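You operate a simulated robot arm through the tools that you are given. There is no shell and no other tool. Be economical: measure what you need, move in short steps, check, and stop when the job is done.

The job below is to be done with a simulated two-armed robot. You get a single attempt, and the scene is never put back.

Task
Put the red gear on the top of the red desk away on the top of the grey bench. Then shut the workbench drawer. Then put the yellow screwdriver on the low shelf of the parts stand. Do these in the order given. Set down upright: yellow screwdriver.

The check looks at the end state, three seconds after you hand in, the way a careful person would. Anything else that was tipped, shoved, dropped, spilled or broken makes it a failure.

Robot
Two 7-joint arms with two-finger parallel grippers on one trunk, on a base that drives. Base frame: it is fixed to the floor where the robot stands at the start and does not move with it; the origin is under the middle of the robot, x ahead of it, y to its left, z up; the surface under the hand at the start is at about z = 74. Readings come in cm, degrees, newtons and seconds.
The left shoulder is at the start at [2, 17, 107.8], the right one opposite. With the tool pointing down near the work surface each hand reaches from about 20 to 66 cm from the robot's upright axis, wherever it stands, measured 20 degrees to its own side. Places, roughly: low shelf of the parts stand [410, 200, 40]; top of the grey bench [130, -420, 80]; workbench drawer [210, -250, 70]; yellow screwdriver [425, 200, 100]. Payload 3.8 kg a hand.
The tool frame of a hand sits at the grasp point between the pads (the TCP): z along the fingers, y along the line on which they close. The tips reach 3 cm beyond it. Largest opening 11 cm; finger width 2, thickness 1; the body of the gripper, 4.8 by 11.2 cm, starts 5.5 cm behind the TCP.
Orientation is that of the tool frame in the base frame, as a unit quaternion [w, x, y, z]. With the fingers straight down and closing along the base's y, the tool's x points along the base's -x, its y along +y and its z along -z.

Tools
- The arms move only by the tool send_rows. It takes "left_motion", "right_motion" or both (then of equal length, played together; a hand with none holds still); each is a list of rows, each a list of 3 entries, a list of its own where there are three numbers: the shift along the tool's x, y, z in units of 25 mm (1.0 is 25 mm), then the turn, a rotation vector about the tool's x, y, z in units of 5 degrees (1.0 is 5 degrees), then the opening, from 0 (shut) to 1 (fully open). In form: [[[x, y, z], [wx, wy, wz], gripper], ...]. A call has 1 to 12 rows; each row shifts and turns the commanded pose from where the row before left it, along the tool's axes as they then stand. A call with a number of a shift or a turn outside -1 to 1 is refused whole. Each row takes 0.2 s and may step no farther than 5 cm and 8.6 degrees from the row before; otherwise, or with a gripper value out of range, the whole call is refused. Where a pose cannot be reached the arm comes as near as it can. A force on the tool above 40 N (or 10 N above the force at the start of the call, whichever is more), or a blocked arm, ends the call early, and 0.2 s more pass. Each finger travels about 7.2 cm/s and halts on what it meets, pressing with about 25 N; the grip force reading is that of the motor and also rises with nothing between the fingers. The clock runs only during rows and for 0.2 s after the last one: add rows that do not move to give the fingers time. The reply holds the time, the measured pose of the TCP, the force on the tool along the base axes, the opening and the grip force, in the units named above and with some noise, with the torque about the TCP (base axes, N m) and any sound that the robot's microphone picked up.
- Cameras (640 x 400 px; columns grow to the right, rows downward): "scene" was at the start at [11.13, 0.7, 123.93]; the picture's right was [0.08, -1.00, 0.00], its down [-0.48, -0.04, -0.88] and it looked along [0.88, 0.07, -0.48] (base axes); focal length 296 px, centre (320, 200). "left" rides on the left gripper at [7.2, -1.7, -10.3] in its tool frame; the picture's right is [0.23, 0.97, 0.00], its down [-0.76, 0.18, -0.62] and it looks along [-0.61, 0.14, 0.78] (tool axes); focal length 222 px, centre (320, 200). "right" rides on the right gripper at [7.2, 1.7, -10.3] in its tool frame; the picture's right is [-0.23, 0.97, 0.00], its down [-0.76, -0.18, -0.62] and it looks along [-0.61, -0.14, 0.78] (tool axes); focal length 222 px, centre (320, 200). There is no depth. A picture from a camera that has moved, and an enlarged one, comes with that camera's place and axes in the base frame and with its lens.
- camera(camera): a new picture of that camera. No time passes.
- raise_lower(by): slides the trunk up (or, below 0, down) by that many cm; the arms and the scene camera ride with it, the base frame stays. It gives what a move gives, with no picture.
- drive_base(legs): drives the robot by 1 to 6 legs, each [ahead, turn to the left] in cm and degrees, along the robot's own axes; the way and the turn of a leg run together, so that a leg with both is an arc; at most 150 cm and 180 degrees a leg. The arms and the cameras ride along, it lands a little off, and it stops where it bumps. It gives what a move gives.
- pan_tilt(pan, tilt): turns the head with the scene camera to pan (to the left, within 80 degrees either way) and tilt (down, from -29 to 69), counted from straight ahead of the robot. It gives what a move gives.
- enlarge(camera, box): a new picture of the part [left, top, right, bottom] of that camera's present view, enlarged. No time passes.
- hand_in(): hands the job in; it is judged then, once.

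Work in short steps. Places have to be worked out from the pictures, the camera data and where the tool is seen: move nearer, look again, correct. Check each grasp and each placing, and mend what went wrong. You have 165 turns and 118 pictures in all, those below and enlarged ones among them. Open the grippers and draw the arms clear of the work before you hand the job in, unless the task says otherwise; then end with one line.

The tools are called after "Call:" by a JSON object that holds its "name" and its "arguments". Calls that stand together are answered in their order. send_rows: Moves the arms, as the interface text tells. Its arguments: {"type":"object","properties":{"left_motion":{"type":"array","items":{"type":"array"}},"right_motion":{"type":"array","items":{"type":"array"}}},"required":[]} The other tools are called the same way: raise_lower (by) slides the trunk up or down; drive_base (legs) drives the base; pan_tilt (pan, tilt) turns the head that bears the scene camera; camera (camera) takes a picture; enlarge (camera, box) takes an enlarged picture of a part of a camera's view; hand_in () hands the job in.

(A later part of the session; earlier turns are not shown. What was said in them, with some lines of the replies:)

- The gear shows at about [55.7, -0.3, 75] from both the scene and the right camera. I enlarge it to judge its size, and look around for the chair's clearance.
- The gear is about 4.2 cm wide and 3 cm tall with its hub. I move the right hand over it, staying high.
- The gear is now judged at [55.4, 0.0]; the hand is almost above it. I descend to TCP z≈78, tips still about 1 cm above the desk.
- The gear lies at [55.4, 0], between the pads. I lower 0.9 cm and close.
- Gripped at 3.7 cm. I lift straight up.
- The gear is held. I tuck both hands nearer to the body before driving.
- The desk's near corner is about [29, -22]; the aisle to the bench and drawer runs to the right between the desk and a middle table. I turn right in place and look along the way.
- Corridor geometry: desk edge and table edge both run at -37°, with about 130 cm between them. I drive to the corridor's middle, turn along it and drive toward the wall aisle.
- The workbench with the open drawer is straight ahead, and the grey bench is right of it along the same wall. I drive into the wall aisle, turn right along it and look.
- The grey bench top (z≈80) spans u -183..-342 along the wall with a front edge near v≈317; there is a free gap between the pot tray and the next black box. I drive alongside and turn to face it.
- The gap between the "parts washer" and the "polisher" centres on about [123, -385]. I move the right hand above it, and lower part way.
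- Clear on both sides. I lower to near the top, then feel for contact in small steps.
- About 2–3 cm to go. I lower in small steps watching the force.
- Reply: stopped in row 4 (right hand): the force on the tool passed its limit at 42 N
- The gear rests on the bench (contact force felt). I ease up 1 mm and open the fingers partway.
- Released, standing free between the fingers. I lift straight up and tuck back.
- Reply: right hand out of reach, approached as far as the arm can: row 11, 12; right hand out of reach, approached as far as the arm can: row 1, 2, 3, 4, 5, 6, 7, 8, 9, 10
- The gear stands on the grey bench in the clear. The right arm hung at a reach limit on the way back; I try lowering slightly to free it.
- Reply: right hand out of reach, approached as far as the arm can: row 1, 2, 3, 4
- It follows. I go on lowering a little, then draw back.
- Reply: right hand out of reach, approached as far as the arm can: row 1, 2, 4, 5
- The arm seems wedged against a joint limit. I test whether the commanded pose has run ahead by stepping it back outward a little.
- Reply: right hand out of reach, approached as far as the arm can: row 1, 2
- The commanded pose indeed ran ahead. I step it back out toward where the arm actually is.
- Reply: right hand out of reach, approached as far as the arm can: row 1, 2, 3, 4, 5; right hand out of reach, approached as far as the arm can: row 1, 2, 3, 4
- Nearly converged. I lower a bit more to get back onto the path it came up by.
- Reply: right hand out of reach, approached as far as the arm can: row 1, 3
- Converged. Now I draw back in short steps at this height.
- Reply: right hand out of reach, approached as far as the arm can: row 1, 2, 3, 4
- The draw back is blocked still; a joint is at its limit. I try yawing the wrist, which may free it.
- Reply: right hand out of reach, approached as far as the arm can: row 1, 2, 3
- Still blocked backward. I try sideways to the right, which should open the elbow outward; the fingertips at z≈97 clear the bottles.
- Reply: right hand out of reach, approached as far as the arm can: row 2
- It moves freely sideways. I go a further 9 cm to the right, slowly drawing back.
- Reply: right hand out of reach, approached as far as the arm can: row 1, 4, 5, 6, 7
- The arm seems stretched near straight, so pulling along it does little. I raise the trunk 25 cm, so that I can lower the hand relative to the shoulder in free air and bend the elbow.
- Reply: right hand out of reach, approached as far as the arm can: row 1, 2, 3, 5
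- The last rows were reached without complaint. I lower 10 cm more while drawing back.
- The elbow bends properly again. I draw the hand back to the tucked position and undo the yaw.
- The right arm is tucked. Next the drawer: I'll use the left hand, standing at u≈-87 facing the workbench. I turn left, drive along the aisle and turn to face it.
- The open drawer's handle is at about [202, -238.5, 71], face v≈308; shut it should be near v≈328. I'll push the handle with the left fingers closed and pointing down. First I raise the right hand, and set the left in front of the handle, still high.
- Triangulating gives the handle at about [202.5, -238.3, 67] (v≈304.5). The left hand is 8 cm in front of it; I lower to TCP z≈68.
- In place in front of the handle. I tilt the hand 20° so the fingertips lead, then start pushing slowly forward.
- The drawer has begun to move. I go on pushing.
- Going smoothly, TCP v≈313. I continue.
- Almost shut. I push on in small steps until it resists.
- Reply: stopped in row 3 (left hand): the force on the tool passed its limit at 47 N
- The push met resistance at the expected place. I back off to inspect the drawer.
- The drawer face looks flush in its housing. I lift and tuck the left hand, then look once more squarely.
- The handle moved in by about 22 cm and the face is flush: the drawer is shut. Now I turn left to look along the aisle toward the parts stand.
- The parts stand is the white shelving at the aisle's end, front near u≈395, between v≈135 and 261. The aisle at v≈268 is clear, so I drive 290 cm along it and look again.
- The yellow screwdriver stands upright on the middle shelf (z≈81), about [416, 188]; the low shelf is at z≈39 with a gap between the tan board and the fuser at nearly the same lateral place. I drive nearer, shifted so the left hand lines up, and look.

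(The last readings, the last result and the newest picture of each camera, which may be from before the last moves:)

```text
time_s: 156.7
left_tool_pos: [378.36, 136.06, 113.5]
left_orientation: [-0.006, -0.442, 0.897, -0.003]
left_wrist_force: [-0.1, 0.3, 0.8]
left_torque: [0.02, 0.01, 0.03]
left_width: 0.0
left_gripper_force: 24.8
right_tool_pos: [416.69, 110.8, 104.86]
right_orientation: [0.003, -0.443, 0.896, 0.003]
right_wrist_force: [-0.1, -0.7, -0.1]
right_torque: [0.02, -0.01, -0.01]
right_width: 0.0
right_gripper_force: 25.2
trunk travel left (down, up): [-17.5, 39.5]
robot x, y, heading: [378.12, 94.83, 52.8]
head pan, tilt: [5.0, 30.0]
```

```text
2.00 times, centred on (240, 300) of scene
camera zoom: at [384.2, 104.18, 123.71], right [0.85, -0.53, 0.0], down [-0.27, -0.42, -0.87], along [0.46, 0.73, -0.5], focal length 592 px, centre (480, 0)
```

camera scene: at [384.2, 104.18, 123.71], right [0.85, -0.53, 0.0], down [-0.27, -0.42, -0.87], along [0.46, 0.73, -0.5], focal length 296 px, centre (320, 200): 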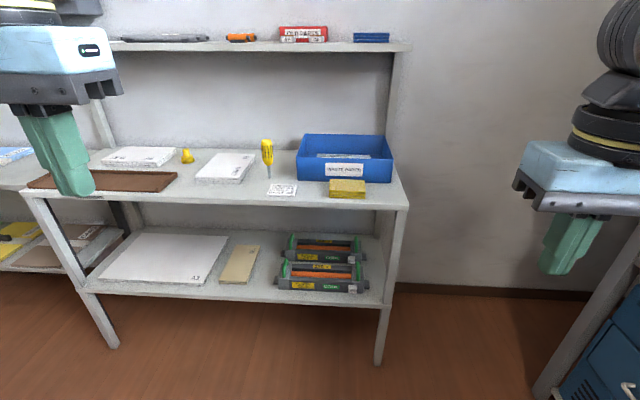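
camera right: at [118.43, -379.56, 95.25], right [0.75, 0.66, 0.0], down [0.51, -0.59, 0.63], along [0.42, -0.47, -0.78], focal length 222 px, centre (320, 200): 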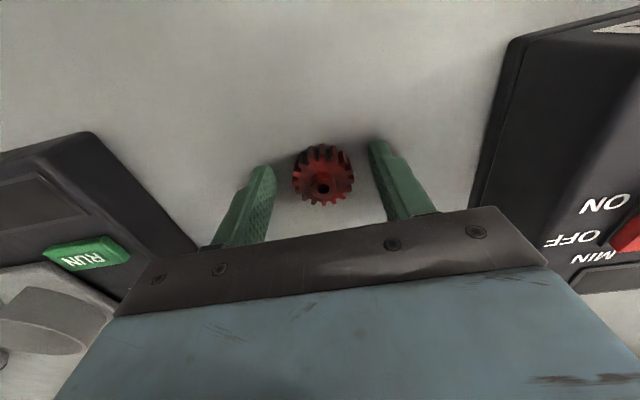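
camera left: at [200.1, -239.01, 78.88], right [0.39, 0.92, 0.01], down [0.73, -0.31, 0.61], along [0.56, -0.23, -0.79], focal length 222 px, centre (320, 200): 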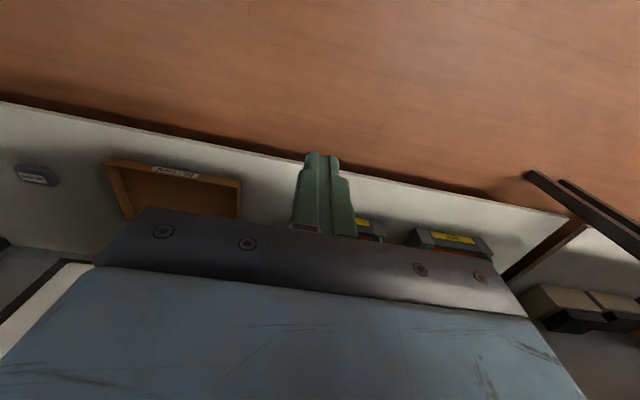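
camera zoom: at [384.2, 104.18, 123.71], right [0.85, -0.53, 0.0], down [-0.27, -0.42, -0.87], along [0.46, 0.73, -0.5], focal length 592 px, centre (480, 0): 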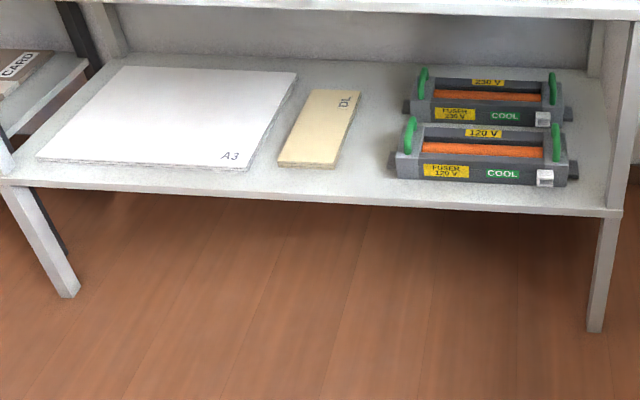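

Triangulated: screwdriver base [417, 188, 81], top z≈94, handle about 4 cm wide; left hand is already aligned laterally (v≈221). I pitch the left hand to 45° forward-down with the fingers part open, and pull the right hand in a little.

Call:
{"name": "send_rows", "arguments": {"left_motion": [[[0, 0, 0], [0, -1, 0], 0.75], [[0, 0, 0], [0, -1, 0], 0.75], [[0, 0, 0], [0, -1, 0], 0.75], [[0, 0, 0], [0, -1, 0], 0.75], [[0, 0, 0], [0, -1, 0], 0.75], [[0, 0, 0], [0, -1, 0], 0.75], [[0, 0, 0], [0, -1, 0], 0.75], [[0, 0, 0], [0, -1, 0], 0.75], [[0, 0, 0], [0, -1, 0], 0.75], [[0, 0, 0], [0, 0, 0], 0.75]], "right_motion": [[[0.6, -0.4, 0], [0, 0, 0], 0], [[0.6, -0.4, 0], [0, 0, 0], 0], [[0.6, -0.4, 0], [0, 0, 0], 0], [[0.6, -0.4, 0], [0, 0, 0], 0], [[0.6, -0.4, 0], [0, 0, 0], 0], [[0, 0, 0], [0, 0, 0], 0], [[0, 0, 0], [0, 0, 0], 0], [[0, 0, 0], [0, 0, 0], 0], [[0, 0, 0], [0, 0, 0], 0], [[0, 0, 0], [0, 0, 0], 0]]}}

Call:
{"name": "camera", "arguments": {"camera": "left"}}

```text
time_s: 158.9
left_tool_pos: [378.35, 135.96, 113.56]
left_orientation: [0.338, -0.41, 0.83, 0.168]
left_wrist_force: [-1.2, -0.2, 0.1]
left_torque: [0.0, -0.01, 0.01]
left_width: 8.25
left_gripper_force: 0.0
right_tool_pos: [416.18, 101.88, 104.72]
right_orientation: [0.004, -0.444, 0.896, 0.003]
right_wrist_force: [-0.5, 0.1, -0.1]
right_torque: [0.0, 0.02, 0.02]
right_width: 0.0
right_gripper_force: 25.0
trunk travel left (down, up): [-17.5, 39.5]
robot x, y, heading: [378.14, 95.11, 52.8]
head pan, tilt: [5.0, 30.0]
```

```text
64 pictures are left
camera left: at [372.2, 125.16, 115.95], right [-0.87, 0.46, -0.16], down [-0.07, 0.19, 0.98], along [0.48, 0.87, -0.14], focal length 222 px, centre (320, 200)
```

left: 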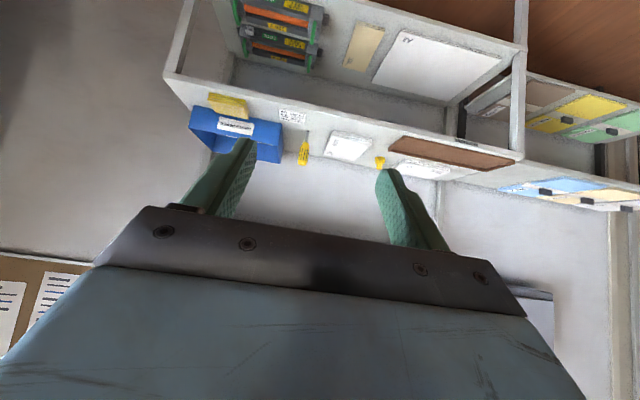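

The hand is level and pitched 45°. I lower it to z≈91, then drive 38 cm straight ahead.

Call:
{"name": "send_rows", "arguments": {"left_motion": [[[0.7, 0, 0.71], [0, 0, 0], 0.75], [[0.7, 0, 0.71], [0, 0, 0], 0.75], [[0.7, 0, 0.71], [0, 0, 0], 0.75], [[0.7, 0, 0.71], [0, 0, 0], 0.75], [[0.7, 0, 0.71], [0, 0, 0], 0.75], [[0.7, 0, 0.71], [0, 0, 0], 0.75], [[0.7, 0, 0.71], [0, 0, 0], 0.75], [[0.7, 0, 0.71], [0, 0, 0], 0.75], [[0.7, 0, 0.71], [0, 0, 0], 0.75]]}}

Call:
{"name": "drive_base", "arguments": {"legs": [[38, 0]]}}

Call:
{"name": "camera", "arguments": {"camera": "left"}}

Call:
{"name": "camera", "arguments": {"camera": "scene"}}

```text
time_s: 160.9
left_tool_pos: [382.62, 141.89, 94.95]
left_orientation: [0.337, -0.41, 0.831, 0.168]
left_wrist_force: [0.3, 0.6, -0.2]
left_torque: [0.0, 0.0, 0.02]
left_width: 8.22
left_gripper_force: 0.0
left hand out of reach, approached as far as the arm can: row 1, 2, 3, 4, 5, 6, 7, 8
right_tool_pos: [416.2, 101.64, 104.91]
right_orientation: [0.003, -0.444, 0.896, 0.002]
right_wrist_force: [-0.8, -0.4, 0.6]
right_torque: [-0.02, -0.01, 0.03]
right_width: 0.02
right_gripper_force: 24.7
trunk travel left (down, up): [-17.5, 39.5]
robot x, y, heading: [378.12, 94.95, 52.6]
head pan, tilt: [5.0, 30.0]
```

```text
time_s: 163.3
left_tool_pos: [405.64, 172.29, 94.98]
left_orientation: [0.337, -0.41, 0.831, 0.167]
left_wrist_force: [0.3, 0.9, 0.0]
left_torque: [0.03, -0.02, -0.01]
left_width: 8.23
left_gripper_force: 0.1
right_tool_pos: [439.21, 132.19, 104.77]
right_orientation: [0.002, -0.443, 0.897, 0.002]
right_wrist_force: [-0.4, 0.6, -0.4]
right_torque: [0.0, 0.01, 0.01]
right_width: 0.0
right_gripper_force: 24.9
trunk travel left (down, up): [-17.5, 39.5]
robot x, y, heading: [401.27, 125.58, 52.9]
head pan, tilt: [5.0, 30.0]
```

```text
63 pictures are left
camera left: at [399.4, 161.48, 97.36], right [-0.87, 0.46, -0.16], down [-0.07, 0.2, 0.98], along [0.48, 0.86, -0.14], focal length 222 px, centre (320, 200)
```

left: 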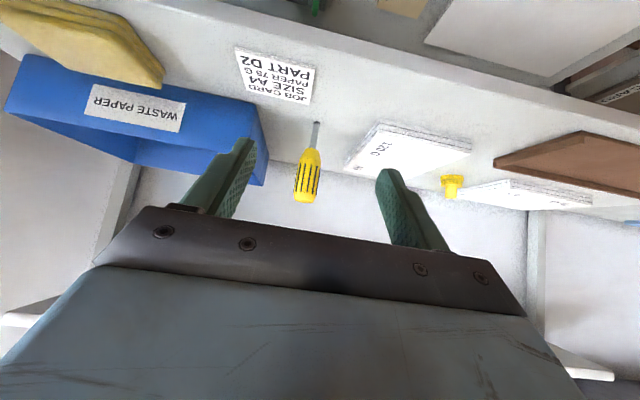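

```text
62 pictures are left
camera scene: at [407.24, 134.52, 123.7], right [0.85, -0.53, 0.0], down [-0.27, -0.42, -0.87], along [0.46, 0.73, -0.5], focal length 296 px, centre (320, 200)
```

scene: 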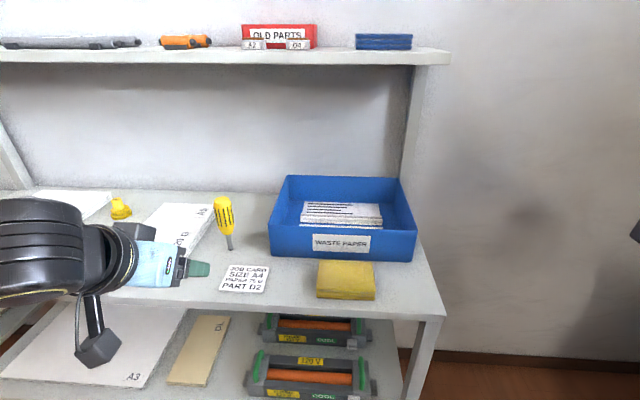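

The arm could not go quite as near as asked, but it is clear: TCP at u≈381, v≈221, z≈95, in line with the screwdriver 19.5 cm ahead. I move forward and down in a few rows and check.

Call:
{"name": "send_rows", "arguments": {"left_motion": [[[-0.42, 0, 0.99], [0, 0, 0], 0.75], [[-0.42, 0, 0.99], [0, 0, 0], 0.75], [[-0.42, 0, 0.99], [0, 0, 0], 0.75], [[0, 0, 0], [0, 0, 0], 0.75]]}}

Call:
{"name": "camera", "arguments": {"camera": "left"}}

Call:
{"name": "camera", "arguments": {"camera": "scene"}}

```text
time_s: 164.3
left_tool_pos: [409.99, 178.29, 91.85]
left_orientation: [0.337, -0.41, 0.831, 0.168]
left_wrist_force: [-0.7, 0.1, -0.7]
left_torque: [0.04, 0.0, -0.03]
left_width: 8.26
left_gripper_force: 0.1
right_tool_pos: [439.18, 132.07, 104.8]
right_orientation: [0.002, -0.443, 0.896, 0.002]
right_wrist_force: [0.5, -0.2, 0.6]
right_torque: [-0.01, 0.03, 0.02]
right_width: 0.01
right_gripper_force: 25.3
trunk travel left (down, up): [-17.5, 39.5]
robot x, y, heading: [401.41, 124.62, 52.8]
head pan, tilt: [5.0, 30.0]
```

```text
61 pictures are left
camera left: at [403.83, 167.5, 94.25], right [-0.87, 0.46, -0.16], down [-0.07, 0.2, 0.98], along [0.48, 0.87, -0.14], focal length 222 px, centre (320, 200)
```

left: 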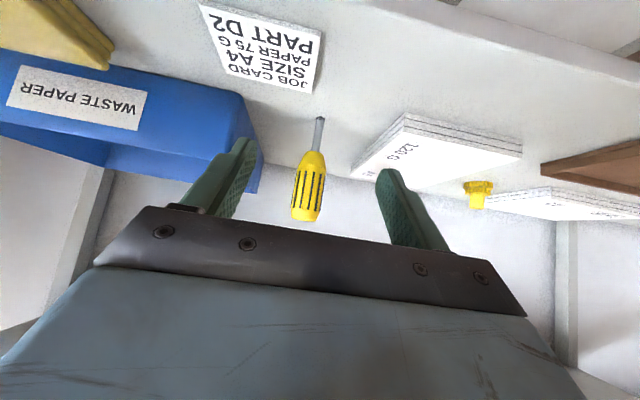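

```text
60 pictures are left
camera scene: at [407.2, 134.47, 123.71], right [0.85, -0.53, 0.0], down [-0.27, -0.42, -0.87], along [0.46, 0.73, -0.5], focal length 296 px, centre (320, 200)
```

scene: 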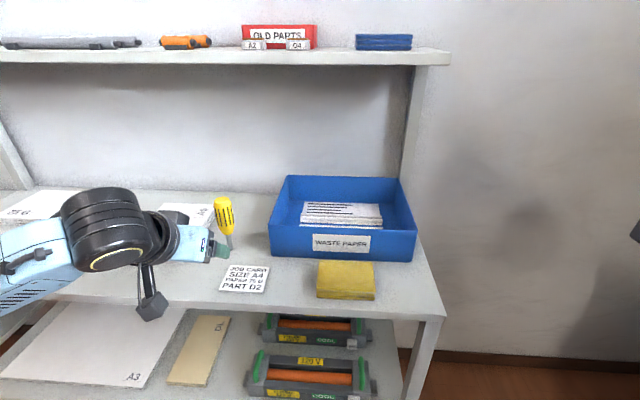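

Consistent fix: screwdriver axis at u≈401, v≈220.8. I advance 12.3 cm so it comes between the pads, at about z 91.

Call:
{"name": "send_rows", "arguments": {"left_motion": [[[-0.66, 0.02, 0.73], [0, 0, 0], 0.75], [[-0.66, 0.02, 0.73], [0, 0, 0], 0.75], [[-0.66, 0.02, 0.73], [0, 0, 0], 0.75], [[-0.5, 0.02, 0.56], [0, 0, 0], 0.75], [[-0.5, 0.02, 0.56], [0, 0, 0], 0.75], [[-0.33, 0, 0.36], [0, 0, 0], 0.75], [[0, 0, 0], [0, 0, 0], 0.75]]}}

Call:
{"name": "camera", "arguments": {"camera": "left"}}

Call:
{"name": "enlarge", "arguments": {"camera": "scene", "box": [80, 140, 320, 290]}}

```text
time_s: 165.9
left_tool_pos: [417.31, 188.21, 91.02]
left_orientation: [0.337, -0.411, 0.83, 0.168]
left_wrist_force: [0.6, -0.2, -0.7]
left_torque: [-0.01, -0.01, -0.04]
left_width: 8.28
left_gripper_force: 0.1
right_tool_pos: [439.1, 132.16, 104.84]
right_orientation: [0.002, -0.443, 0.896, 0.002]
right_wrist_force: [0.1, 0.7, -0.4]
right_torque: [0.01, 0.03, 0.01]
right_width: 0.0
right_gripper_force: 24.5
trunk travel left (down, up): [-17.5, 39.5]
robot x, y, heading: [400.78, 124.85, 52.8]
head pan, tilt: [5.0, 30.0]
```

```text
59 pictures are left
camera left: at [411.19, 177.33, 93.44], right [-0.87, 0.46, -0.16], down [-0.07, 0.2, 0.98], along [0.48, 0.87, -0.14], focal length 222 px, centre (320, 200)
```

left: 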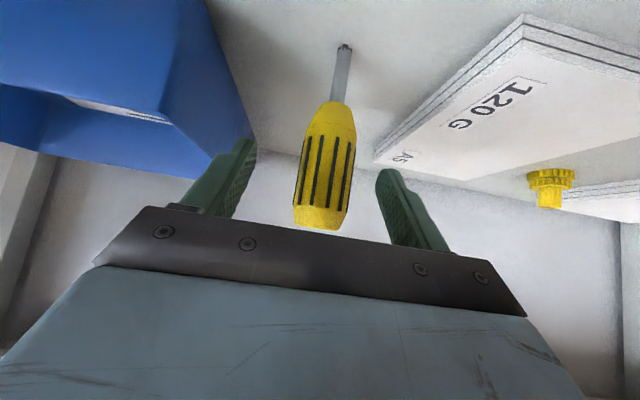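

```text
2.67 times, centred on (200, 215) of scene
camera zoom: at [407.2, 134.47, 123.71], right [0.85, -0.53, 0.0], down [-0.27, -0.42, -0.87], along [0.46, 0.73, -0.5], focal length 790 px, centre (640, 160)
```

zoom: 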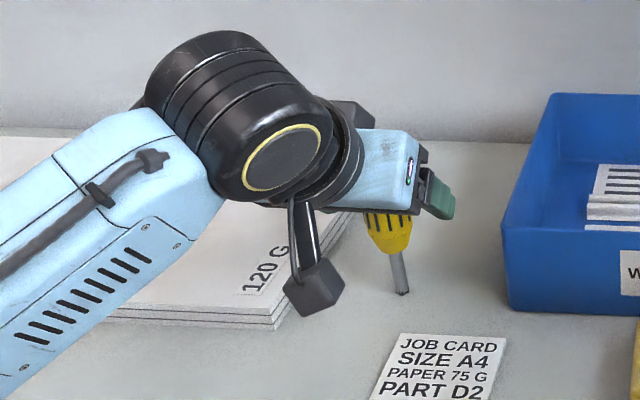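

The screwdriver axis is 0.6 cm ahead of the TCP and well centred. I advance 5 mm and close gently.

Call:
{"name": "send_rows", "arguments": {"left_motion": [[[-0.14, 0, 0.14], [0, 0, 0], 0.75], [[0, 0, 0], [0, 0, 0], 0.75], [[0, 0, 0], [0, 0, 0], 0.55], [[0, 0, 0], [0, 0, 0], 0.45], [[0, 0, 0], [0, 0, 0], 0.35], [[0, 0, 0], [0, 0, 0], 0.25], [[0, 0, 0], [0, 0, 0], 0.1], [[0, 0, 0], [0, 0, 0], 0], [[0, 0, 0], [0, 0, 0], 0]]}}

Call:
{"name": "camera", "arguments": {"camera": "left"}}

```text
time_s: 167.9
left_tool_pos: [417.75, 188.55, 91.07]
left_orientation: [0.337, -0.41, 0.83, 0.168]
left_wrist_force: [0.1, -0.1, 1.1]
left_torque: [0.02, -0.03, -0.01]
left_width: 3.58
left_gripper_force: 24.8
right_tool_pos: [439.16, 132.2, 104.87]
right_orientation: [0.002, -0.444, 0.896, 0.002]
right_wrist_force: [-0.9, 1.1, 0.1]
right_torque: [0.03, 0.01, 0.03]
right_width: 0.02
right_gripper_force: 24.9
trunk travel left (down, up): [-17.5, 39.5]
robot x, y, heading: [401.23, 125.08, 52.8]
head pan, tilt: [5.0, 30.0]
```

```text
57 pictures are left
camera left: at [411.47, 177.7, 93.44], right [-0.87, 0.46, -0.16], down [-0.07, 0.2, 0.98], along [0.48, 0.87, -0.14], focal length 222 px, centre (320, 200)
```

left: 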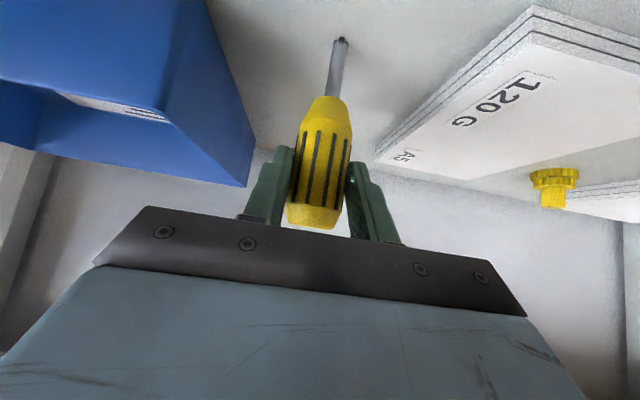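

Gripped at 3.6 cm. I lift 4 cm and check it hangs straight.

Call:
{"name": "send_rows", "arguments": {"left_motion": [[[-0.2, 0, -0.2], [0, 0, 0], 0], [[-0.35, 0, -0.36], [0, 0, 0], 0], [[-0.35, 0, -0.36], [0, 0, 0], 0], [[-0.35, 0, -0.36], [0, 0, 0], 0], [[0, 0, 0], [0, 0, 0], 0]]}}

Call:
{"name": "camera", "arguments": {"camera": "left"}}

Call:
{"name": "enlarge", "arguments": {"camera": "scene", "box": [80, 140, 320, 290]}}

```text
time_s: 169.1
left_tool_pos: [417.67, 188.69, 95.48]
left_orientation: [0.337, -0.41, 0.831, 0.167]
left_wrist_force: [0.0, 0.8, -0.7]
left_torque: [0.0, 0.02, -0.02]
left_width: 3.61
left_gripper_force: 25.2
right_tool_pos: [439.11, 132.09, 104.88]
right_orientation: [0.002, -0.443, 0.896, 0.002]
right_wrist_force: [-0.3, 0.3, -0.2]
right_torque: [-0.03, 0.01, 0.04]
right_width: 0.0
right_gripper_force: 25.3
trunk travel left (down, up): [-17.5, 39.5]
robot x, y, heading: [400.98, 125.17, 53.0]
head pan, tilt: [5.0, 30.0]
```

```text
56 pictures are left
camera left: at [411.48, 177.69, 97.92], right [-0.87, 0.46, -0.16], down [-0.07, 0.2, 0.98], along [0.48, 0.87, -0.14], focal length 222 px, centre (320, 200)
```

left: 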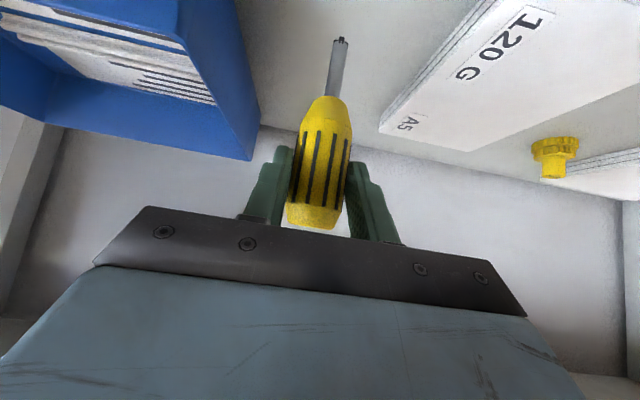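

```text
2.67 times, centred on (200, 215) of scene
camera zoom: at [407.21, 134.49, 123.71], right [0.85, -0.53, 0.0], down [-0.27, -0.42, -0.87], along [0.46, 0.73, -0.5], focal length 790 px, centre (640, 160)
```

zoom: 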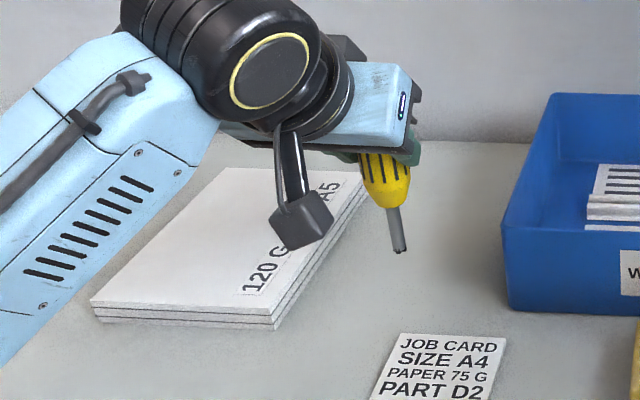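

Lifted, with the same attitude in the grip. I back the base out 45 cm, straight.

Call:
{"name": "drive_base", "arguments": {"legs": [[-45, 0]]}}

Call:
{"name": "raise_lower", "arguments": {"by": -17}}

Call:
{"name": "pan_tilt", "arguments": {"pan": 8, "tilt": 32}}

Call:
{"name": "camera", "arguments": {"camera": "scene"}}

Call:
{"name": "camera", "arguments": {"camera": "left"}}

```text
time_s: 171.8
left_tool_pos: [390.88, 153.02, 95.5]
left_orientation: [0.338, -0.408, 0.832, 0.166]
left_wrist_force: [-0.1, -0.7, -0.8]
left_torque: [0.0, 0.02, 0.01]
left_width: 3.59
left_gripper_force: 25.1
right_tool_pos: [412.15, 96.5, 104.83]
right_orientation: [0.003, -0.442, 0.897, 0.002]
right_wrist_force: [-0.3, -0.2, -0.4]
right_torque: [0.0, -0.01, 0.02]
right_width: 0.01
right_gripper_force: 25.2
trunk travel left (down, up): [-17.5, 39.5]
robot x, y, heading: [374.01, 89.7, 52.8]
head pan, tilt: [5.0, 30.0]
```

```text
time_s: 173.7
left_tool_pos: [390.9, 153.07, 78.43]
left_orientation: [0.337, -0.409, 0.832, 0.167]
left_wrist_force: [-0.7, 0.2, -1.2]
left_torque: [0.0, 0.0, 0.0]
left_width: 3.57
left_gripper_force: 25.2
right_tool_pos: [412.13, 96.5, 87.85]
right_orientation: [0.002, -0.442, 0.897, 0.003]
right_wrist_force: [0.3, 0.1, 0.5]
right_torque: [0.0, 0.0, -0.05]
right_width: 0.0
right_gripper_force: 25.3
trunk travel left (down, up): [-0.5, 56.5]
robot x, y, heading: [374.59, 89.47, 52.4]
head pan, tilt: [5.0, 30.0]
```

```text
time_s: 174.3
left_tool_pos: [390.85, 153.09, 78.51]
left_orientation: [0.338, -0.409, 0.831, 0.167]
left_wrist_force: [-0.7, -0.3, -1.7]
left_torque: [0.0, -0.01, -0.01]
left_width: 3.57
left_gripper_force: 24.6
right_tool_pos: [412.16, 96.53, 87.84]
right_orientation: [0.003, -0.443, 0.897, 0.003]
right_wrist_force: [-0.7, 0.1, -0.6]
right_torque: [0.01, 0.02, 0.0]
right_width: 0.0
right_gripper_force: 25.3
trunk travel left (down, up): [-0.5, 56.5]
robot x, y, heading: [374.06, 89.68, 52.4]
head pan, tilt: [8.0, 32.0]
```

```text
54 pictures are left
camera scene: at [379.77, 99.18, 106.4], right [0.87, -0.49, 0.0], down [-0.26, -0.46, -0.85], along [0.42, 0.74, -0.53], focal length 296 px, centre (320, 200)
```

scene: 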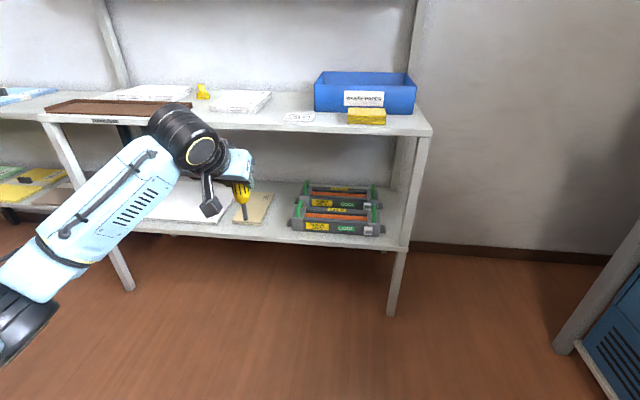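

```text
53 pictures are left
camera left: at [384.64, 142.21, 80.9], right [-0.87, 0.46, -0.16], down [-0.07, 0.2, 0.98], along [0.49, 0.86, -0.14], focal length 222 px, centre (320, 200)
```

left: 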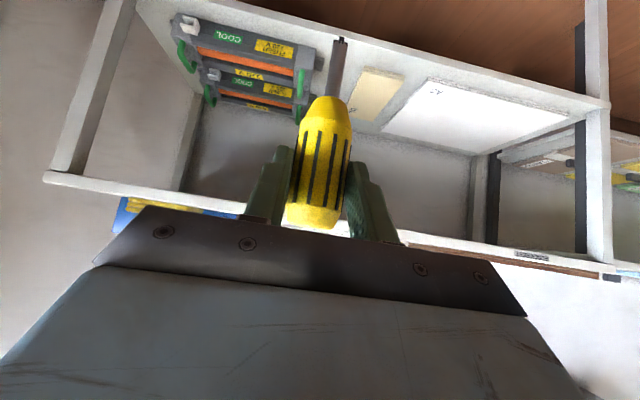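

The screwdriver is held upright. I lower the hand 27 cm in front of the stand to a height just above the low shelf.

Call:
{"name": "send_rows", "arguments": {"left_motion": [[[0.7, 0, 0.71], [0, 0, 0], 0], [[0.7, 0, 0.71], [0, 0, 0], 0], [[0.7, 0, 0.71], [0, 0, 0], 0], [[0.7, 0, 0.71], [0, 0, 0], 0], [[0.7, 0, 0.71], [0, 0, 0], 0], [[0.7, 0, 0.71], [0, 0, 0], 0], [[0.7, 0, 0.71], [0, 0, 0], 0], [[0.7, 0, 0.71], [0, 0, 0], 0], [[0.7, 0, 0.71], [0, 0, 0], 0], [[0.7, 0, 0.71], [0, 0, 0], 0]]}}

Call:
{"name": "camera", "arguments": {"camera": "left"}}

Call:
{"name": "camera", "arguments": {"camera": "scene"}}

```text
time_s: 176.6
left_tool_pos: [390.71, 152.93, 53.36]
left_orientation: [0.337, -0.41, 0.831, 0.168]
left_wrist_force: [0.0, -0.7, -0.7]
left_torque: [-0.02, 0.01, 0.02]
left_width: 3.56
left_gripper_force: 25.2
right_tool_pos: [412.27, 96.55, 87.72]
right_orientation: [0.003, -0.442, 0.897, 0.002]
right_wrist_force: [0.9, -0.1, 0.1]
right_torque: [0.02, 0.01, -0.01]
right_width: 0.0
right_gripper_force: 24.7
trunk travel left (down, up): [-0.5, 56.5]
robot x, y, heading: [374.09, 89.65, 52.4]
head pan, tilt: [8.0, 32.0]
```

```text
52 pictures are left
camera left: at [384.51, 142.09, 55.93], right [-0.87, 0.46, -0.16], down [-0.07, 0.2, 0.98], along [0.49, 0.86, -0.14], focal length 222 px, centre (320, 200)
```

left: 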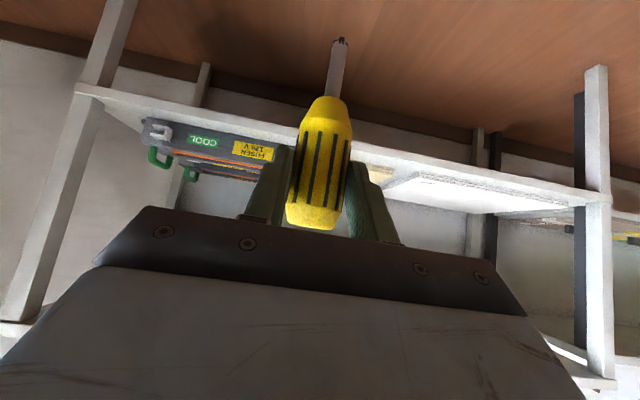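

```text
51 pictures are left
camera scene: at [379.77, 99.18, 106.39], right [0.87, -0.49, 0.0], down [-0.26, -0.46, -0.85], along [0.42, 0.74, -0.53], focal length 296 px, centre (320, 200)
```

scene: 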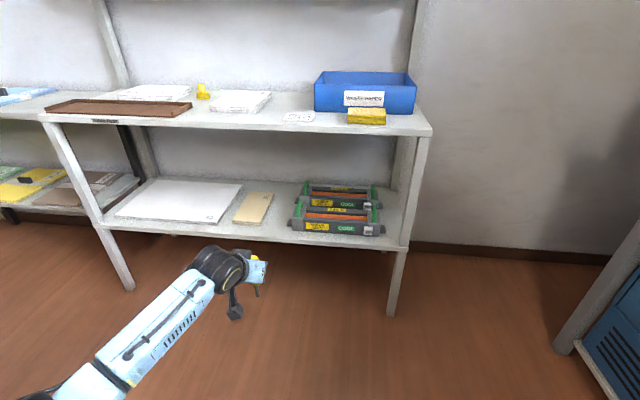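

Call:
{"name": "enlarge", "arguments": {"camera": "scene", "box": [200, 160, 400, 285]}}

```text
3.20 times, centred on (300, 222) of scene
camera zoom: at [379.77, 99.18, 106.39], right [0.87, -0.49, 0.0], down [-0.26, -0.46, -0.85], along [0.42, 0.74, -0.53], focal length 948 px, centre (384, 128)
```

zoom: 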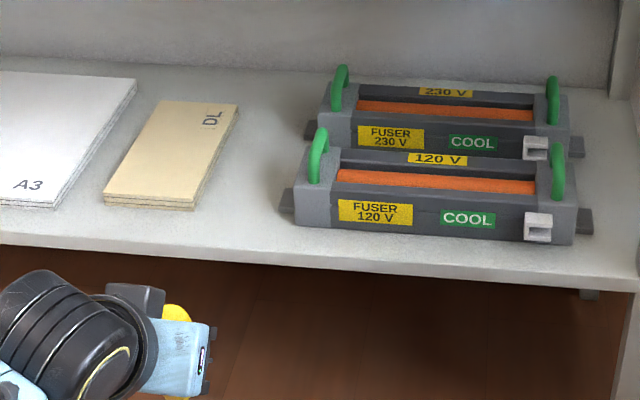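

The gap centre is about [410, 187.4] (v 212–221.5); I aim at v≈214.5, u≈396.5. I shift the hand 6.4 cm left, then drive 33 cm ahead with the screwdriver tip about 4 cm above the shelf.

Call:
{"name": "send_rows", "arguments": {"left_motion": [[[0, 0.65, 0], [0, 0, 0], 0], [[0, 0.65, 0], [0, 0, 0], 0], [[0, 0.65, 0], [0, 0, 0], 0], [[0, 0.65, 0], [0, 0, 0], 0], [[0, 0, 0], [0, 0, 0], 0]]}}

Call:
{"name": "drive_base", "arguments": {"legs": [[25, 0]]}}

Call:
{"name": "camera", "arguments": {"camera": "left"}}

Call:
{"name": "camera", "arguments": {"camera": "scene"}}

```text
time_s: 177.8
left_tool_pos: [385.52, 156.96, 53.4]
left_orientation: [0.336, -0.41, 0.831, 0.167]
left_wrist_force: [0.3, -0.8, -0.3]
left_torque: [0.0, -0.03, 0.01]
left_width: 3.53
left_gripper_force: 25.5
right_tool_pos: [412.12, 96.6, 87.79]
right_orientation: [0.003, -0.442, 0.897, 0.002]
right_wrist_force: [0.2, 0.1, 0.6]
right_torque: [0.01, 0.02, 0.01]
right_width: 0.0
right_gripper_force: 25.3
trunk travel left (down, up): [-0.5, 56.5]
robot x, y, heading: [374.37, 89.81, 52.7]
head pan, tilt: [8.0, 32.0]
```

```text
time_s: 179.6
left_tool_pos: [400.54, 176.53, 53.58]
left_orientation: [0.337, -0.41, 0.831, 0.166]
left_wrist_force: [0.6, 0.2, 0.0]
left_torque: [-0.01, 0.02, 0.01]
left_width: 3.53
left_gripper_force: 24.5
right_tool_pos: [427.03, 116.25, 87.85]
right_orientation: [0.002, -0.443, 0.897, 0.002]
right_wrist_force: [-0.1, 0.0, -0.6]
right_torque: [0.0, 0.0, -0.02]
right_width: 0.0
right_gripper_force: 25.0
trunk travel left (down, up): [-0.5, 56.5]
robot x, y, heading: [389.08, 109.33, 52.8]
head pan, tilt: [8.0, 32.0]
```

```text
49 pictures are left
camera left: at [394.36, 165.65, 55.96], right [-0.87, 0.46, -0.16], down [-0.07, 0.2, 0.98], along [0.48, 0.86, -0.14], focal length 222 px, centre (320, 200)
```

left: 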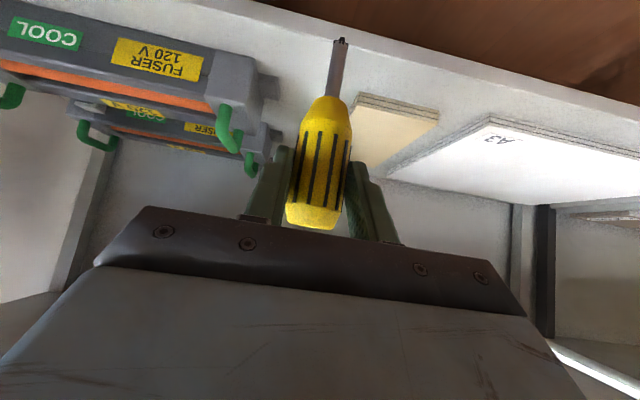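

```text
48 pictures are left
camera scene: at [394.74, 118.76, 106.39], right [0.87, -0.49, 0.0], down [-0.26, -0.46, -0.85], along [0.42, 0.74, -0.53], focal length 296 px, centre (320, 200)
```

scene: 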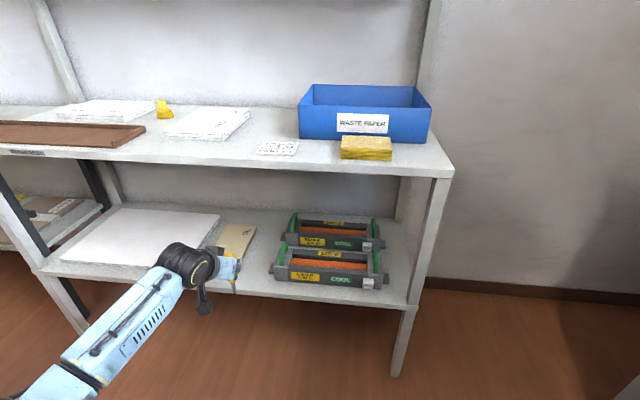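

Aligned: v=214.5, gap 210.7–221. I drive the last 15 cm so the screwdriver is over u≈396.5.

Call:
{"name": "drive_base", "arguments": {"legs": [[15, 0]]}}

Call:
{"name": "camera", "arguments": {"camera": "left"}}

Call:
{"name": "enlarge", "arguments": {"camera": "scene", "box": [120, 160, 400, 335]}}

```text
time_s: 180.9
left_tool_pos: [409.58, 188.43, 53.48]
left_orientation: [0.337, -0.409, 0.831, 0.167]
left_wrist_force: [-0.3, -0.3, -1.1]
left_torque: [-0.01, 0.0, -0.01]
left_width: 3.54
left_gripper_force: 25.1
right_tool_pos: [436.21, 128.16, 87.9]
right_orientation: [0.003, -0.443, 0.896, 0.002]
right_wrist_force: [0.3, 0.3, 0.6]
right_torque: [0.01, -0.01, -0.03]
right_width: 0.0
right_gripper_force: 25.2
trunk travel left (down, up): [-0.5, 56.5]
robot x, y, heading: [398.57, 121.28, 53.0]
head pan, tilt: [8.0, 32.0]
```

```text
47 pictures are left
camera left: at [403.43, 177.6, 55.95], right [-0.87, 0.46, -0.16], down [-0.07, 0.2, 0.98], along [0.48, 0.86, -0.14], focal length 222 px, centre (320, 200)
```

left: 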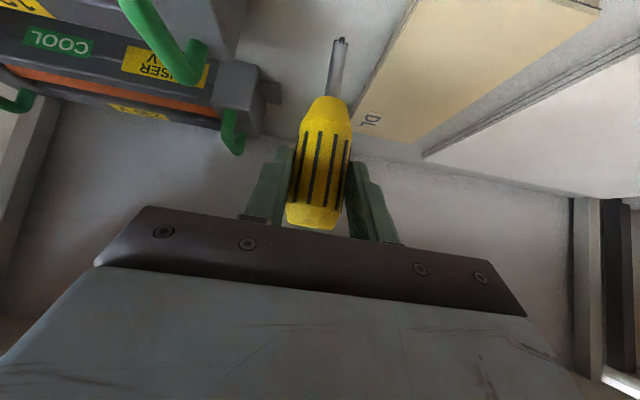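

```text
2.29 times, centred on (260, 248) of scene
camera zoom: at [403.85, 130.72, 106.39], right [0.87, -0.49, 0.0], down [-0.26, -0.46, -0.85], along [0.42, 0.74, -0.53], focal length 677 px, centre (457, 91)
```

zoom: 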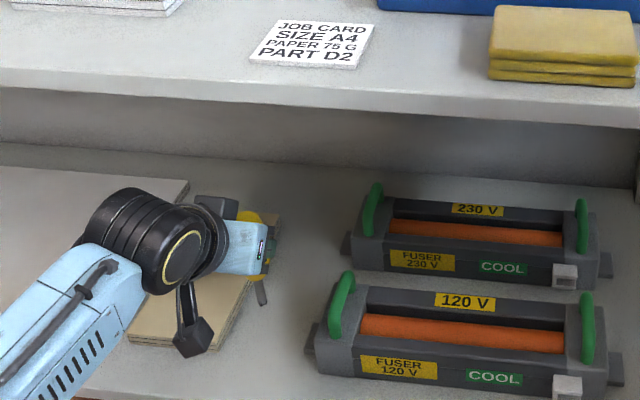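

The screwdriver hangs over the gap with about 5 cm to the board and 6 cm to the fuser. I lower 3.5 cm, then in tiny steps.

Call:
{"name": "send_rows", "arguments": {"left_motion": [[[0.33, 0, 0.33], [0, 0, 0], 0], [[0.33, 0, 0.33], [0, 0, 0], 0], [[0.25, 0, 0.25], [0, 0, 0], 0], [[0, 0, 0], [0, 0, 0], 0]]}}

Call:
{"name": "camera", "arguments": {"camera": "left"}}

Call:
{"name": "enlarge", "arguments": {"camera": "scene", "box": [180, 230, 280, 292]}}

```text
time_s: 181.9
left_tool_pos: [409.58, 188.4, 50.23]
left_orientation: [0.336, -0.41, 0.831, 0.167]
left_wrist_force: [0.3, 0.3, -0.8]
left_torque: [-0.02, 0.0, 0.0]
left_width: 3.54
left_gripper_force: 24.9
right_tool_pos: [436.25, 128.14, 87.83]
right_orientation: [0.003, -0.443, 0.896, 0.003]
right_wrist_force: [0.8, -0.6, 0.9]
right_torque: [0.05, 0.02, -0.02]
right_width: 0.01
right_gripper_force: 24.9
trunk travel left (down, up): [-0.5, 56.5]
robot x, y, heading: [398.0, 121.13, 52.7]
head pan, tilt: [8.0, 32.0]
```

```text
45 pictures are left
camera left: at [403.36, 177.59, 52.72], right [-0.87, 0.46, -0.16], down [-0.07, 0.2, 0.98], along [0.48, 0.86, -0.14], focal length 222 px, centre (320, 200)
```

left: 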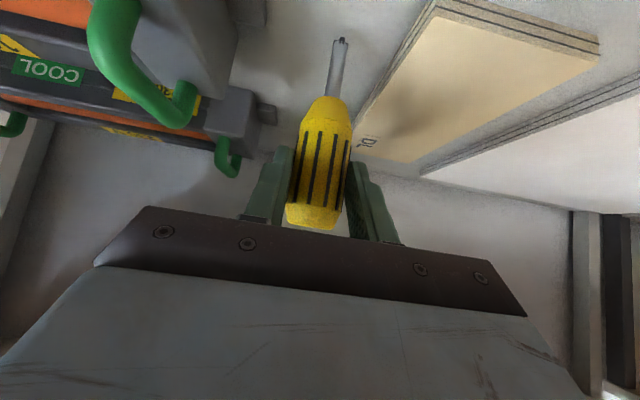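

```text
6.40 times, centred on (230, 261) of scene
camera zoom: at [403.85, 130.71, 106.39], right [0.87, -0.49, 0.0], down [-0.26, -0.46, -0.85], along [0.42, 0.74, -0.53], focal length 1895 px, centre (896, -190)
```

zoom: 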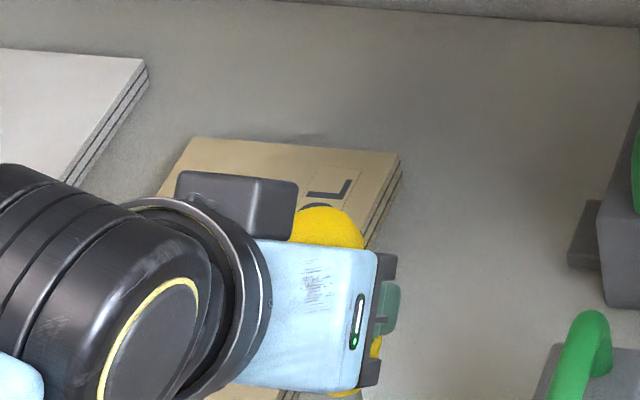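

About a centimetre to go. I lower in 1.5 mm steps and watch the force.

Call:
{"name": "send_rows", "arguments": {"left_motion": [[[0.05, 0, 0.05], [0, 0, 0], 0], [[0.05, 0, 0.05], [0, 0, 0], 0], [[0.05, 0, 0.05], [0, 0, 0], 0], [[0, 0, 0], [0, 0, 0], 0]]}}

Call:
{"name": "send_rows", "arguments": {"left_motion": [[[0.045, 0, 0.045], [0, 0, 0], 0], [[0.045, 0, 0.045], [0, 0, 0], 0], [[0, 0, 0], [0, 0, 0], 0]]}}

```text
time_s: 182.9
left_tool_pos: [409.6, 188.33, 49.83]
left_orientation: [0.336, -0.41, 0.831, 0.168]
left_wrist_force: [0.2, -0.7, -1.2]
left_torque: [0.03, 0.01, 0.03]
left_width: 3.54
left_gripper_force: 25.1
right_tool_pos: [436.17, 128.09, 87.84]
right_orientation: [0.003, -0.444, 0.896, 0.002]
right_wrist_force: [0.1, 0.0, 0.1]
right_torque: [-0.02, 0.01, -0.01]
right_width: 0.02
right_gripper_force: 25.1
trunk travel left (down, up): [-0.5, 56.5]
robot x, y, heading: [398.08, 121.14, 52.8]
head pan, tilt: [8.0, 32.0]
```

```text
time_s: 183.7
left_tool_pos: [409.68, 188.38, 49.51]
left_orientation: [0.337, -0.409, 0.831, 0.167]
left_wrist_force: [-0.7, 0.4, -0.4]
left_torque: [-0.01, -0.01, 0.02]
left_width: 3.53
left_gripper_force: 24.8
right_tool_pos: [436.24, 128.11, 87.78]
right_orientation: [0.002, -0.443, 0.897, 0.002]
right_wrist_force: [-0.5, 0.4, -0.1]
right_torque: [0.03, 0.02, 0.0]
right_width: 0.01
right_gripper_force: 25.0
trunk travel left (down, up): [-0.5, 56.5]
robot x, y, heading: [398.11, 121.33, 52.8]
head pan, tilt: [8.0, 32.0]
```

No contact yet at TCP z 49.5. I go on in the same small steps.

Call:
{"name": "send_rows", "arguments": {"left_motion": [[[0.045, 0, 0.045], [0, 0, 0], 0], [[0.045, 0, 0.045], [0, 0, 0], 0], [[0, 0, 0], [0, 0, 0], 0]]}}

Call:
{"name": "send_rows", "arguments": {"left_motion": [[[0.045, 0, 0.045], [0, 0, 0], 0], [[0.045, 0, 0.045], [0, 0, 0], 0], [[0, 0, 0], [0, 0, 0], 0]]}}

Call:
{"name": "camera", "arguments": {"camera": "left"}}

```text
time_s: 184.5
left_tool_pos: [409.55, 188.23, 49.24]
left_orientation: [0.336, -0.409, 0.832, 0.166]
left_wrist_force: [0.3, 0.0, -1.0]
left_torque: [0.01, -0.02, 0.02]
left_width: 3.53
left_gripper_force: 25.4
right_tool_pos: [436.18, 128.05, 87.82]
right_orientation: [0.003, -0.442, 0.897, 0.002]
right_wrist_force: [-0.1, 0.5, 0.1]
right_torque: [0.0, 0.07, 0.03]
right_width: 0.0
right_gripper_force: 25.0
trunk travel left (down, up): [-0.5, 56.5]
robot x, y, heading: [398.2, 121.29, 52.9]
head pan, tilt: [8.0, 32.0]
```

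```text
time_s: 185.3
left_tool_pos: [409.55, 188.36, 49.09]
left_orientation: [0.337, -0.409, 0.831, 0.167]
left_wrist_force: [-0.4, -1.5, 4.1]
left_torque: [-0.02, 0.04, 0.04]
left_width: 3.54
left_gripper_force: 24.8
right_tool_pos: [436.2, 128.1, 87.9]
right_orientation: [0.003, -0.443, 0.896, 0.002]
right_wrist_force: [0.1, -0.1, -0.5]
right_torque: [-0.03, -0.01, 0.03]
right_width: 0.0
right_gripper_force: 24.5
trunk travel left (down, up): [-0.5, 56.5]
robot x, y, heading: [397.84, 121.19, 52.6]
head pan, tilt: [8.0, 32.0]
```

```text
43 pictures are left
camera left: at [403.39, 177.56, 51.42], right [-0.87, 0.46, -0.16], down [-0.07, 0.19, 0.98], along [0.48, 0.86, -0.14], focal length 222 px, centre (320, 200)
```

left: 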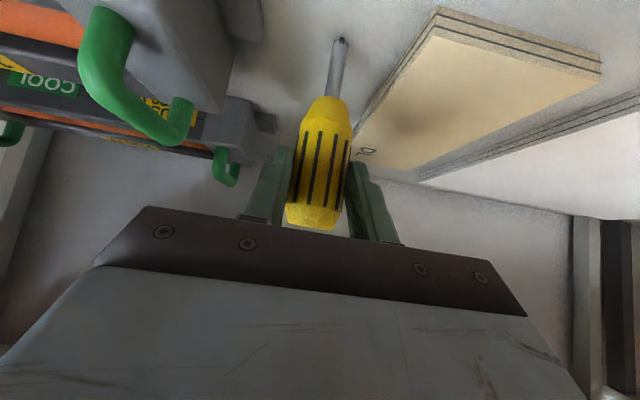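

Light contact (5 N) at z 49.1, as predicted. I open the fingers slowly.

Call:
{"name": "send_rows", "arguments": {"left_motion": [[[0, 0, 0], [0, 0, 0], 0.34], [[0, 0, 0], [0, 0, 0], 0.36], [[0, 0, 0], [0, 0, 0], 0.4], [[0, 0, 0], [0, 0, 0], 0.45], [[0, 0, 0], [0, 0, 0], 0.52], [[0, 0, 0], [0, 0, 0], 0.6], [[0, 0, 0], [0, 0, 0], 0.6], [[0, 0, 0], [0, 0, 0], 0.6], [[0, 0, 0], [0, 0, 0], 0.6]]}}

Call:
{"name": "camera", "arguments": {"camera": "left"}}

```text
time_s: 187.3
left_tool_pos: [409.57, 188.43, 48.97]
left_orientation: [0.337, -0.409, 0.832, 0.166]
left_wrist_force: [-0.1, 0.8, -0.3]
left_torque: [-0.03, 0.0, -0.01]
left_width: 6.61
left_gripper_force: 0.0
right_tool_pos: [436.09, 128.11, 87.84]
right_orientation: [0.002, -0.443, 0.897, 0.003]
right_wrist_force: [-0.6, 1.1, -1.0]
right_torque: [-0.01, 0.01, -0.02]
right_width: 0.0
right_gripper_force: 25.2
trunk travel left (down, up): [-0.5, 56.5]
robot x, y, heading: [398.26, 121.27, 52.9]
head pan, tilt: [8.0, 32.0]
```

```text
42 pictures are left
camera left: at [403.38, 177.54, 51.34], right [-0.87, 0.46, -0.16], down [-0.07, 0.2, 0.98], along [0.48, 0.86, -0.14], focal length 222 px, centre (320, 200)
```

left: 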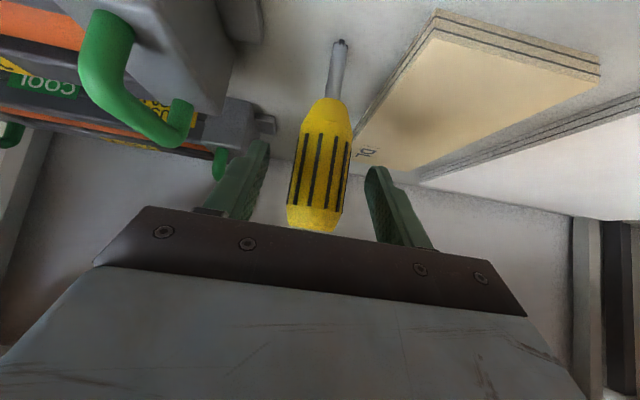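

It stands free. I draw the hand straight back horizontally.

Call:
{"name": "send_rows", "arguments": {"left_motion": [[[0.2, 0, -0.2], [0, 0, 0], 0.6], [[0.35, 0, -0.35], [0, 0, 0], 0.6], [[0.5, 0, -0.5], [0, 0, 0], 0.6], [[0.5, 0, -0.5], [0, 0, 0], 0.6], [[0.5, 0, -0.5], [0, 0, 0], 0.6], [[0.5, 0, -0.5], [0, 0, 0], 0.6]]}}

Call:
{"name": "camera", "arguments": {"camera": "left"}}

```text
time_s: 188.7
left_tool_pos: [404.1, 181.28, 49.13]
left_orientation: [0.337, -0.41, 0.831, 0.167]
left_wrist_force: [0.1, 0.0, -0.5]
left_torque: [-0.01, -0.01, 0.01]
left_width: 6.6
left_gripper_force: 0.0
right_tool_pos: [436.16, 128.12, 87.87]
right_orientation: [0.003, -0.443, 0.897, 0.002]
right_wrist_force: [-1.0, -0.9, 0.0]
right_torque: [-0.02, -0.03, 0.04]
right_width: 0.0
right_gripper_force: 25.2
trunk travel left (down, up): [-0.5, 56.5]
robot x, y, heading: [398.11, 121.14, 52.7]
head pan, tilt: [8.0, 32.0]
```

```text
41 pictures are left
camera left: at [397.94, 170.36, 51.47], right [-0.87, 0.46, -0.16], down [-0.07, 0.2, 0.98], along [0.48, 0.86, -0.14], focal length 222 px, centre (320, 200)
```

left: 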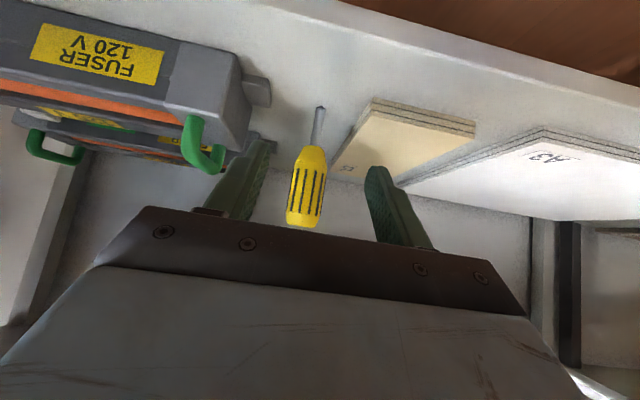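

The screwdriver stays upright. Now I back the base out 45 cm and look.

Call:
{"name": "drive_base", "arguments": {"legs": [[-45, 0]]}}

Call:
{"name": "camera", "arguments": {"camera": "scene"}}

Call:
{"name": "enlarge", "arguments": {"camera": "scene", "box": [180, 140, 400, 278]}}

```text
time_s: 191.4
left_tool_pos: [377.37, 145.92, 49.0]
left_orientation: [0.337, -0.409, 0.831, 0.167]
left_wrist_force: [-0.5, -0.1, -0.3]
left_torque: [0.03, -0.02, 0.01]
left_width: 6.6
left_gripper_force: 0.1
right_tool_pos: [409.21, 92.77, 87.85]
right_orientation: [0.002, -0.443, 0.897, 0.002]
right_wrist_force: [0.4, -0.5, 0.1]
right_torque: [-0.02, 0.02, -0.01]
right_width: 0.01
right_gripper_force: 25.6
trunk travel left (down, up): [-0.5, 56.5]
robot x, y, heading: [371.2, 85.89, 52.4]
head pan, tilt: [8.0, 32.0]
```

```text
40 pictures are left
camera scene: at [376.89, 95.43, 106.39], right [0.87, -0.49, 0.0], down [-0.26, -0.46, -0.85], along [0.42, 0.74, -0.53], focal length 296 px, centre (320, 200)
```

scene: 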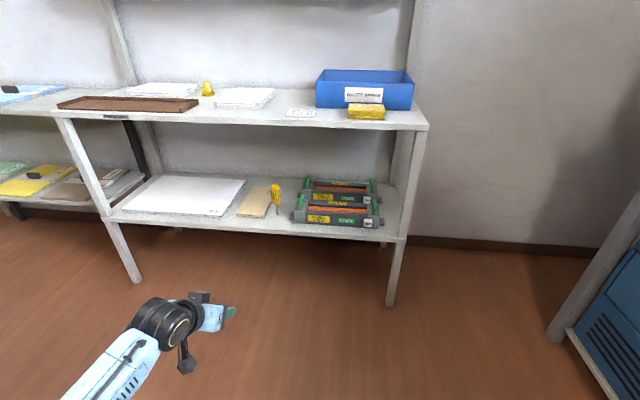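

```text
2.90 times, centred on (290, 209) of scene
camera zoom: at [376.89, 95.43, 106.39], right [0.87, -0.49, 0.0], down [-0.26, -0.46, -0.85], along [0.42, 0.74, -0.53], focal length 858 px, centre (407, 174)
```

zoom: 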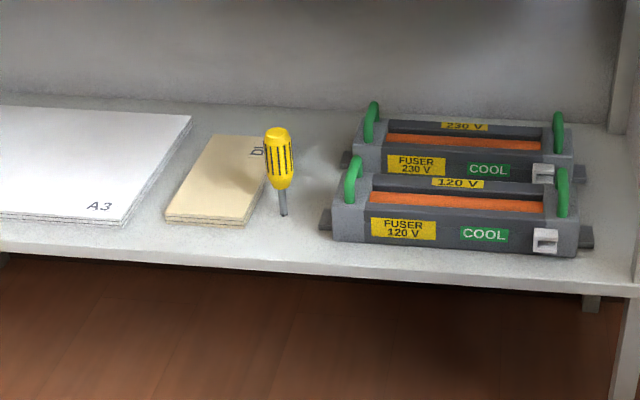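

The screwdriver stands upright on the low shelf, nothing else disturbed. I open both grippers in the free space where they are.

Call:
{"name": "send_rows", "arguments": {"left_motion": [[[0, 0, 0], [0, 0, 0], 1], [[0, 0, 0], [0, 0, 0], 1], [[0, 0, 0], [0, 0, 0], 1], [[0, 0, 0], [0, 0, 0], 1], [[0, 0, 0], [0, 0, 0], 1]], "right_motion": [[[0, 0, 0], [0, 0, 0], 1], [[0, 0, 0], [0, 0, 0], 1], [[0, 0, 0], [0, 0, 0], 1], [[0, 0, 0], [0, 0, 0], 1], [[0, 0, 0], [0, 0, 0], 1]]}}

Call:
{"name": "enlarge", "arguments": {"camera": "scene", "box": [180, 140, 400, 278]}}

```text
time_s: 192.6
left_tool_pos: [377.27, 145.74, 49.06]
left_orientation: [0.337, -0.408, 0.832, 0.166]
left_wrist_force: [0.3, 0.2, -0.2]
left_torque: [0.0, -0.01, -0.01]
left_width: 11.0
left_gripper_force: 0.0
right_tool_pos: [409.23, 92.72, 87.86]
right_orientation: [0.003, -0.441, 0.897, 0.002]
right_wrist_force: [0.0, -0.4, -0.8]
right_torque: [0.02, -0.02, 0.03]
right_width: 10.99
right_gripper_force: 0.0
trunk travel left (down, up): [-0.5, 56.5]
robot x, y, heading: [371.35, 86.05, 52.7]
head pan, tilt: [8.0, 32.0]
```

```text
2.90 times, centred on (290, 209) of scene
camera zoom: at [376.89, 95.43, 106.39], right [0.87, -0.49, 0.0], down [-0.26, -0.46, -0.85], along [0.42, 0.74, -0.53], focal length 858 px, centre (407, 174)
```

zoom: 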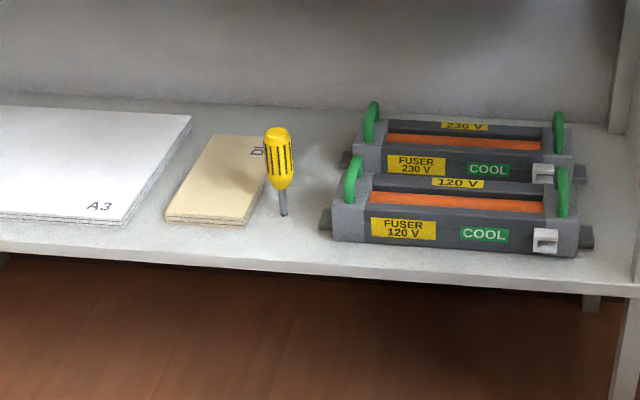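

All three parts are done, the grippers are open and the arms are clear, so I hand in.

Call:
{"name": "hand_in", "arguments": {}}

```text
The job is handed in.
```

I handed the job in with all three steps done in order: the red gear is on top of the grey bench, the workbench drawer is shut, and the yellow screwdriver stands upright on the low shelf of the parts stand.
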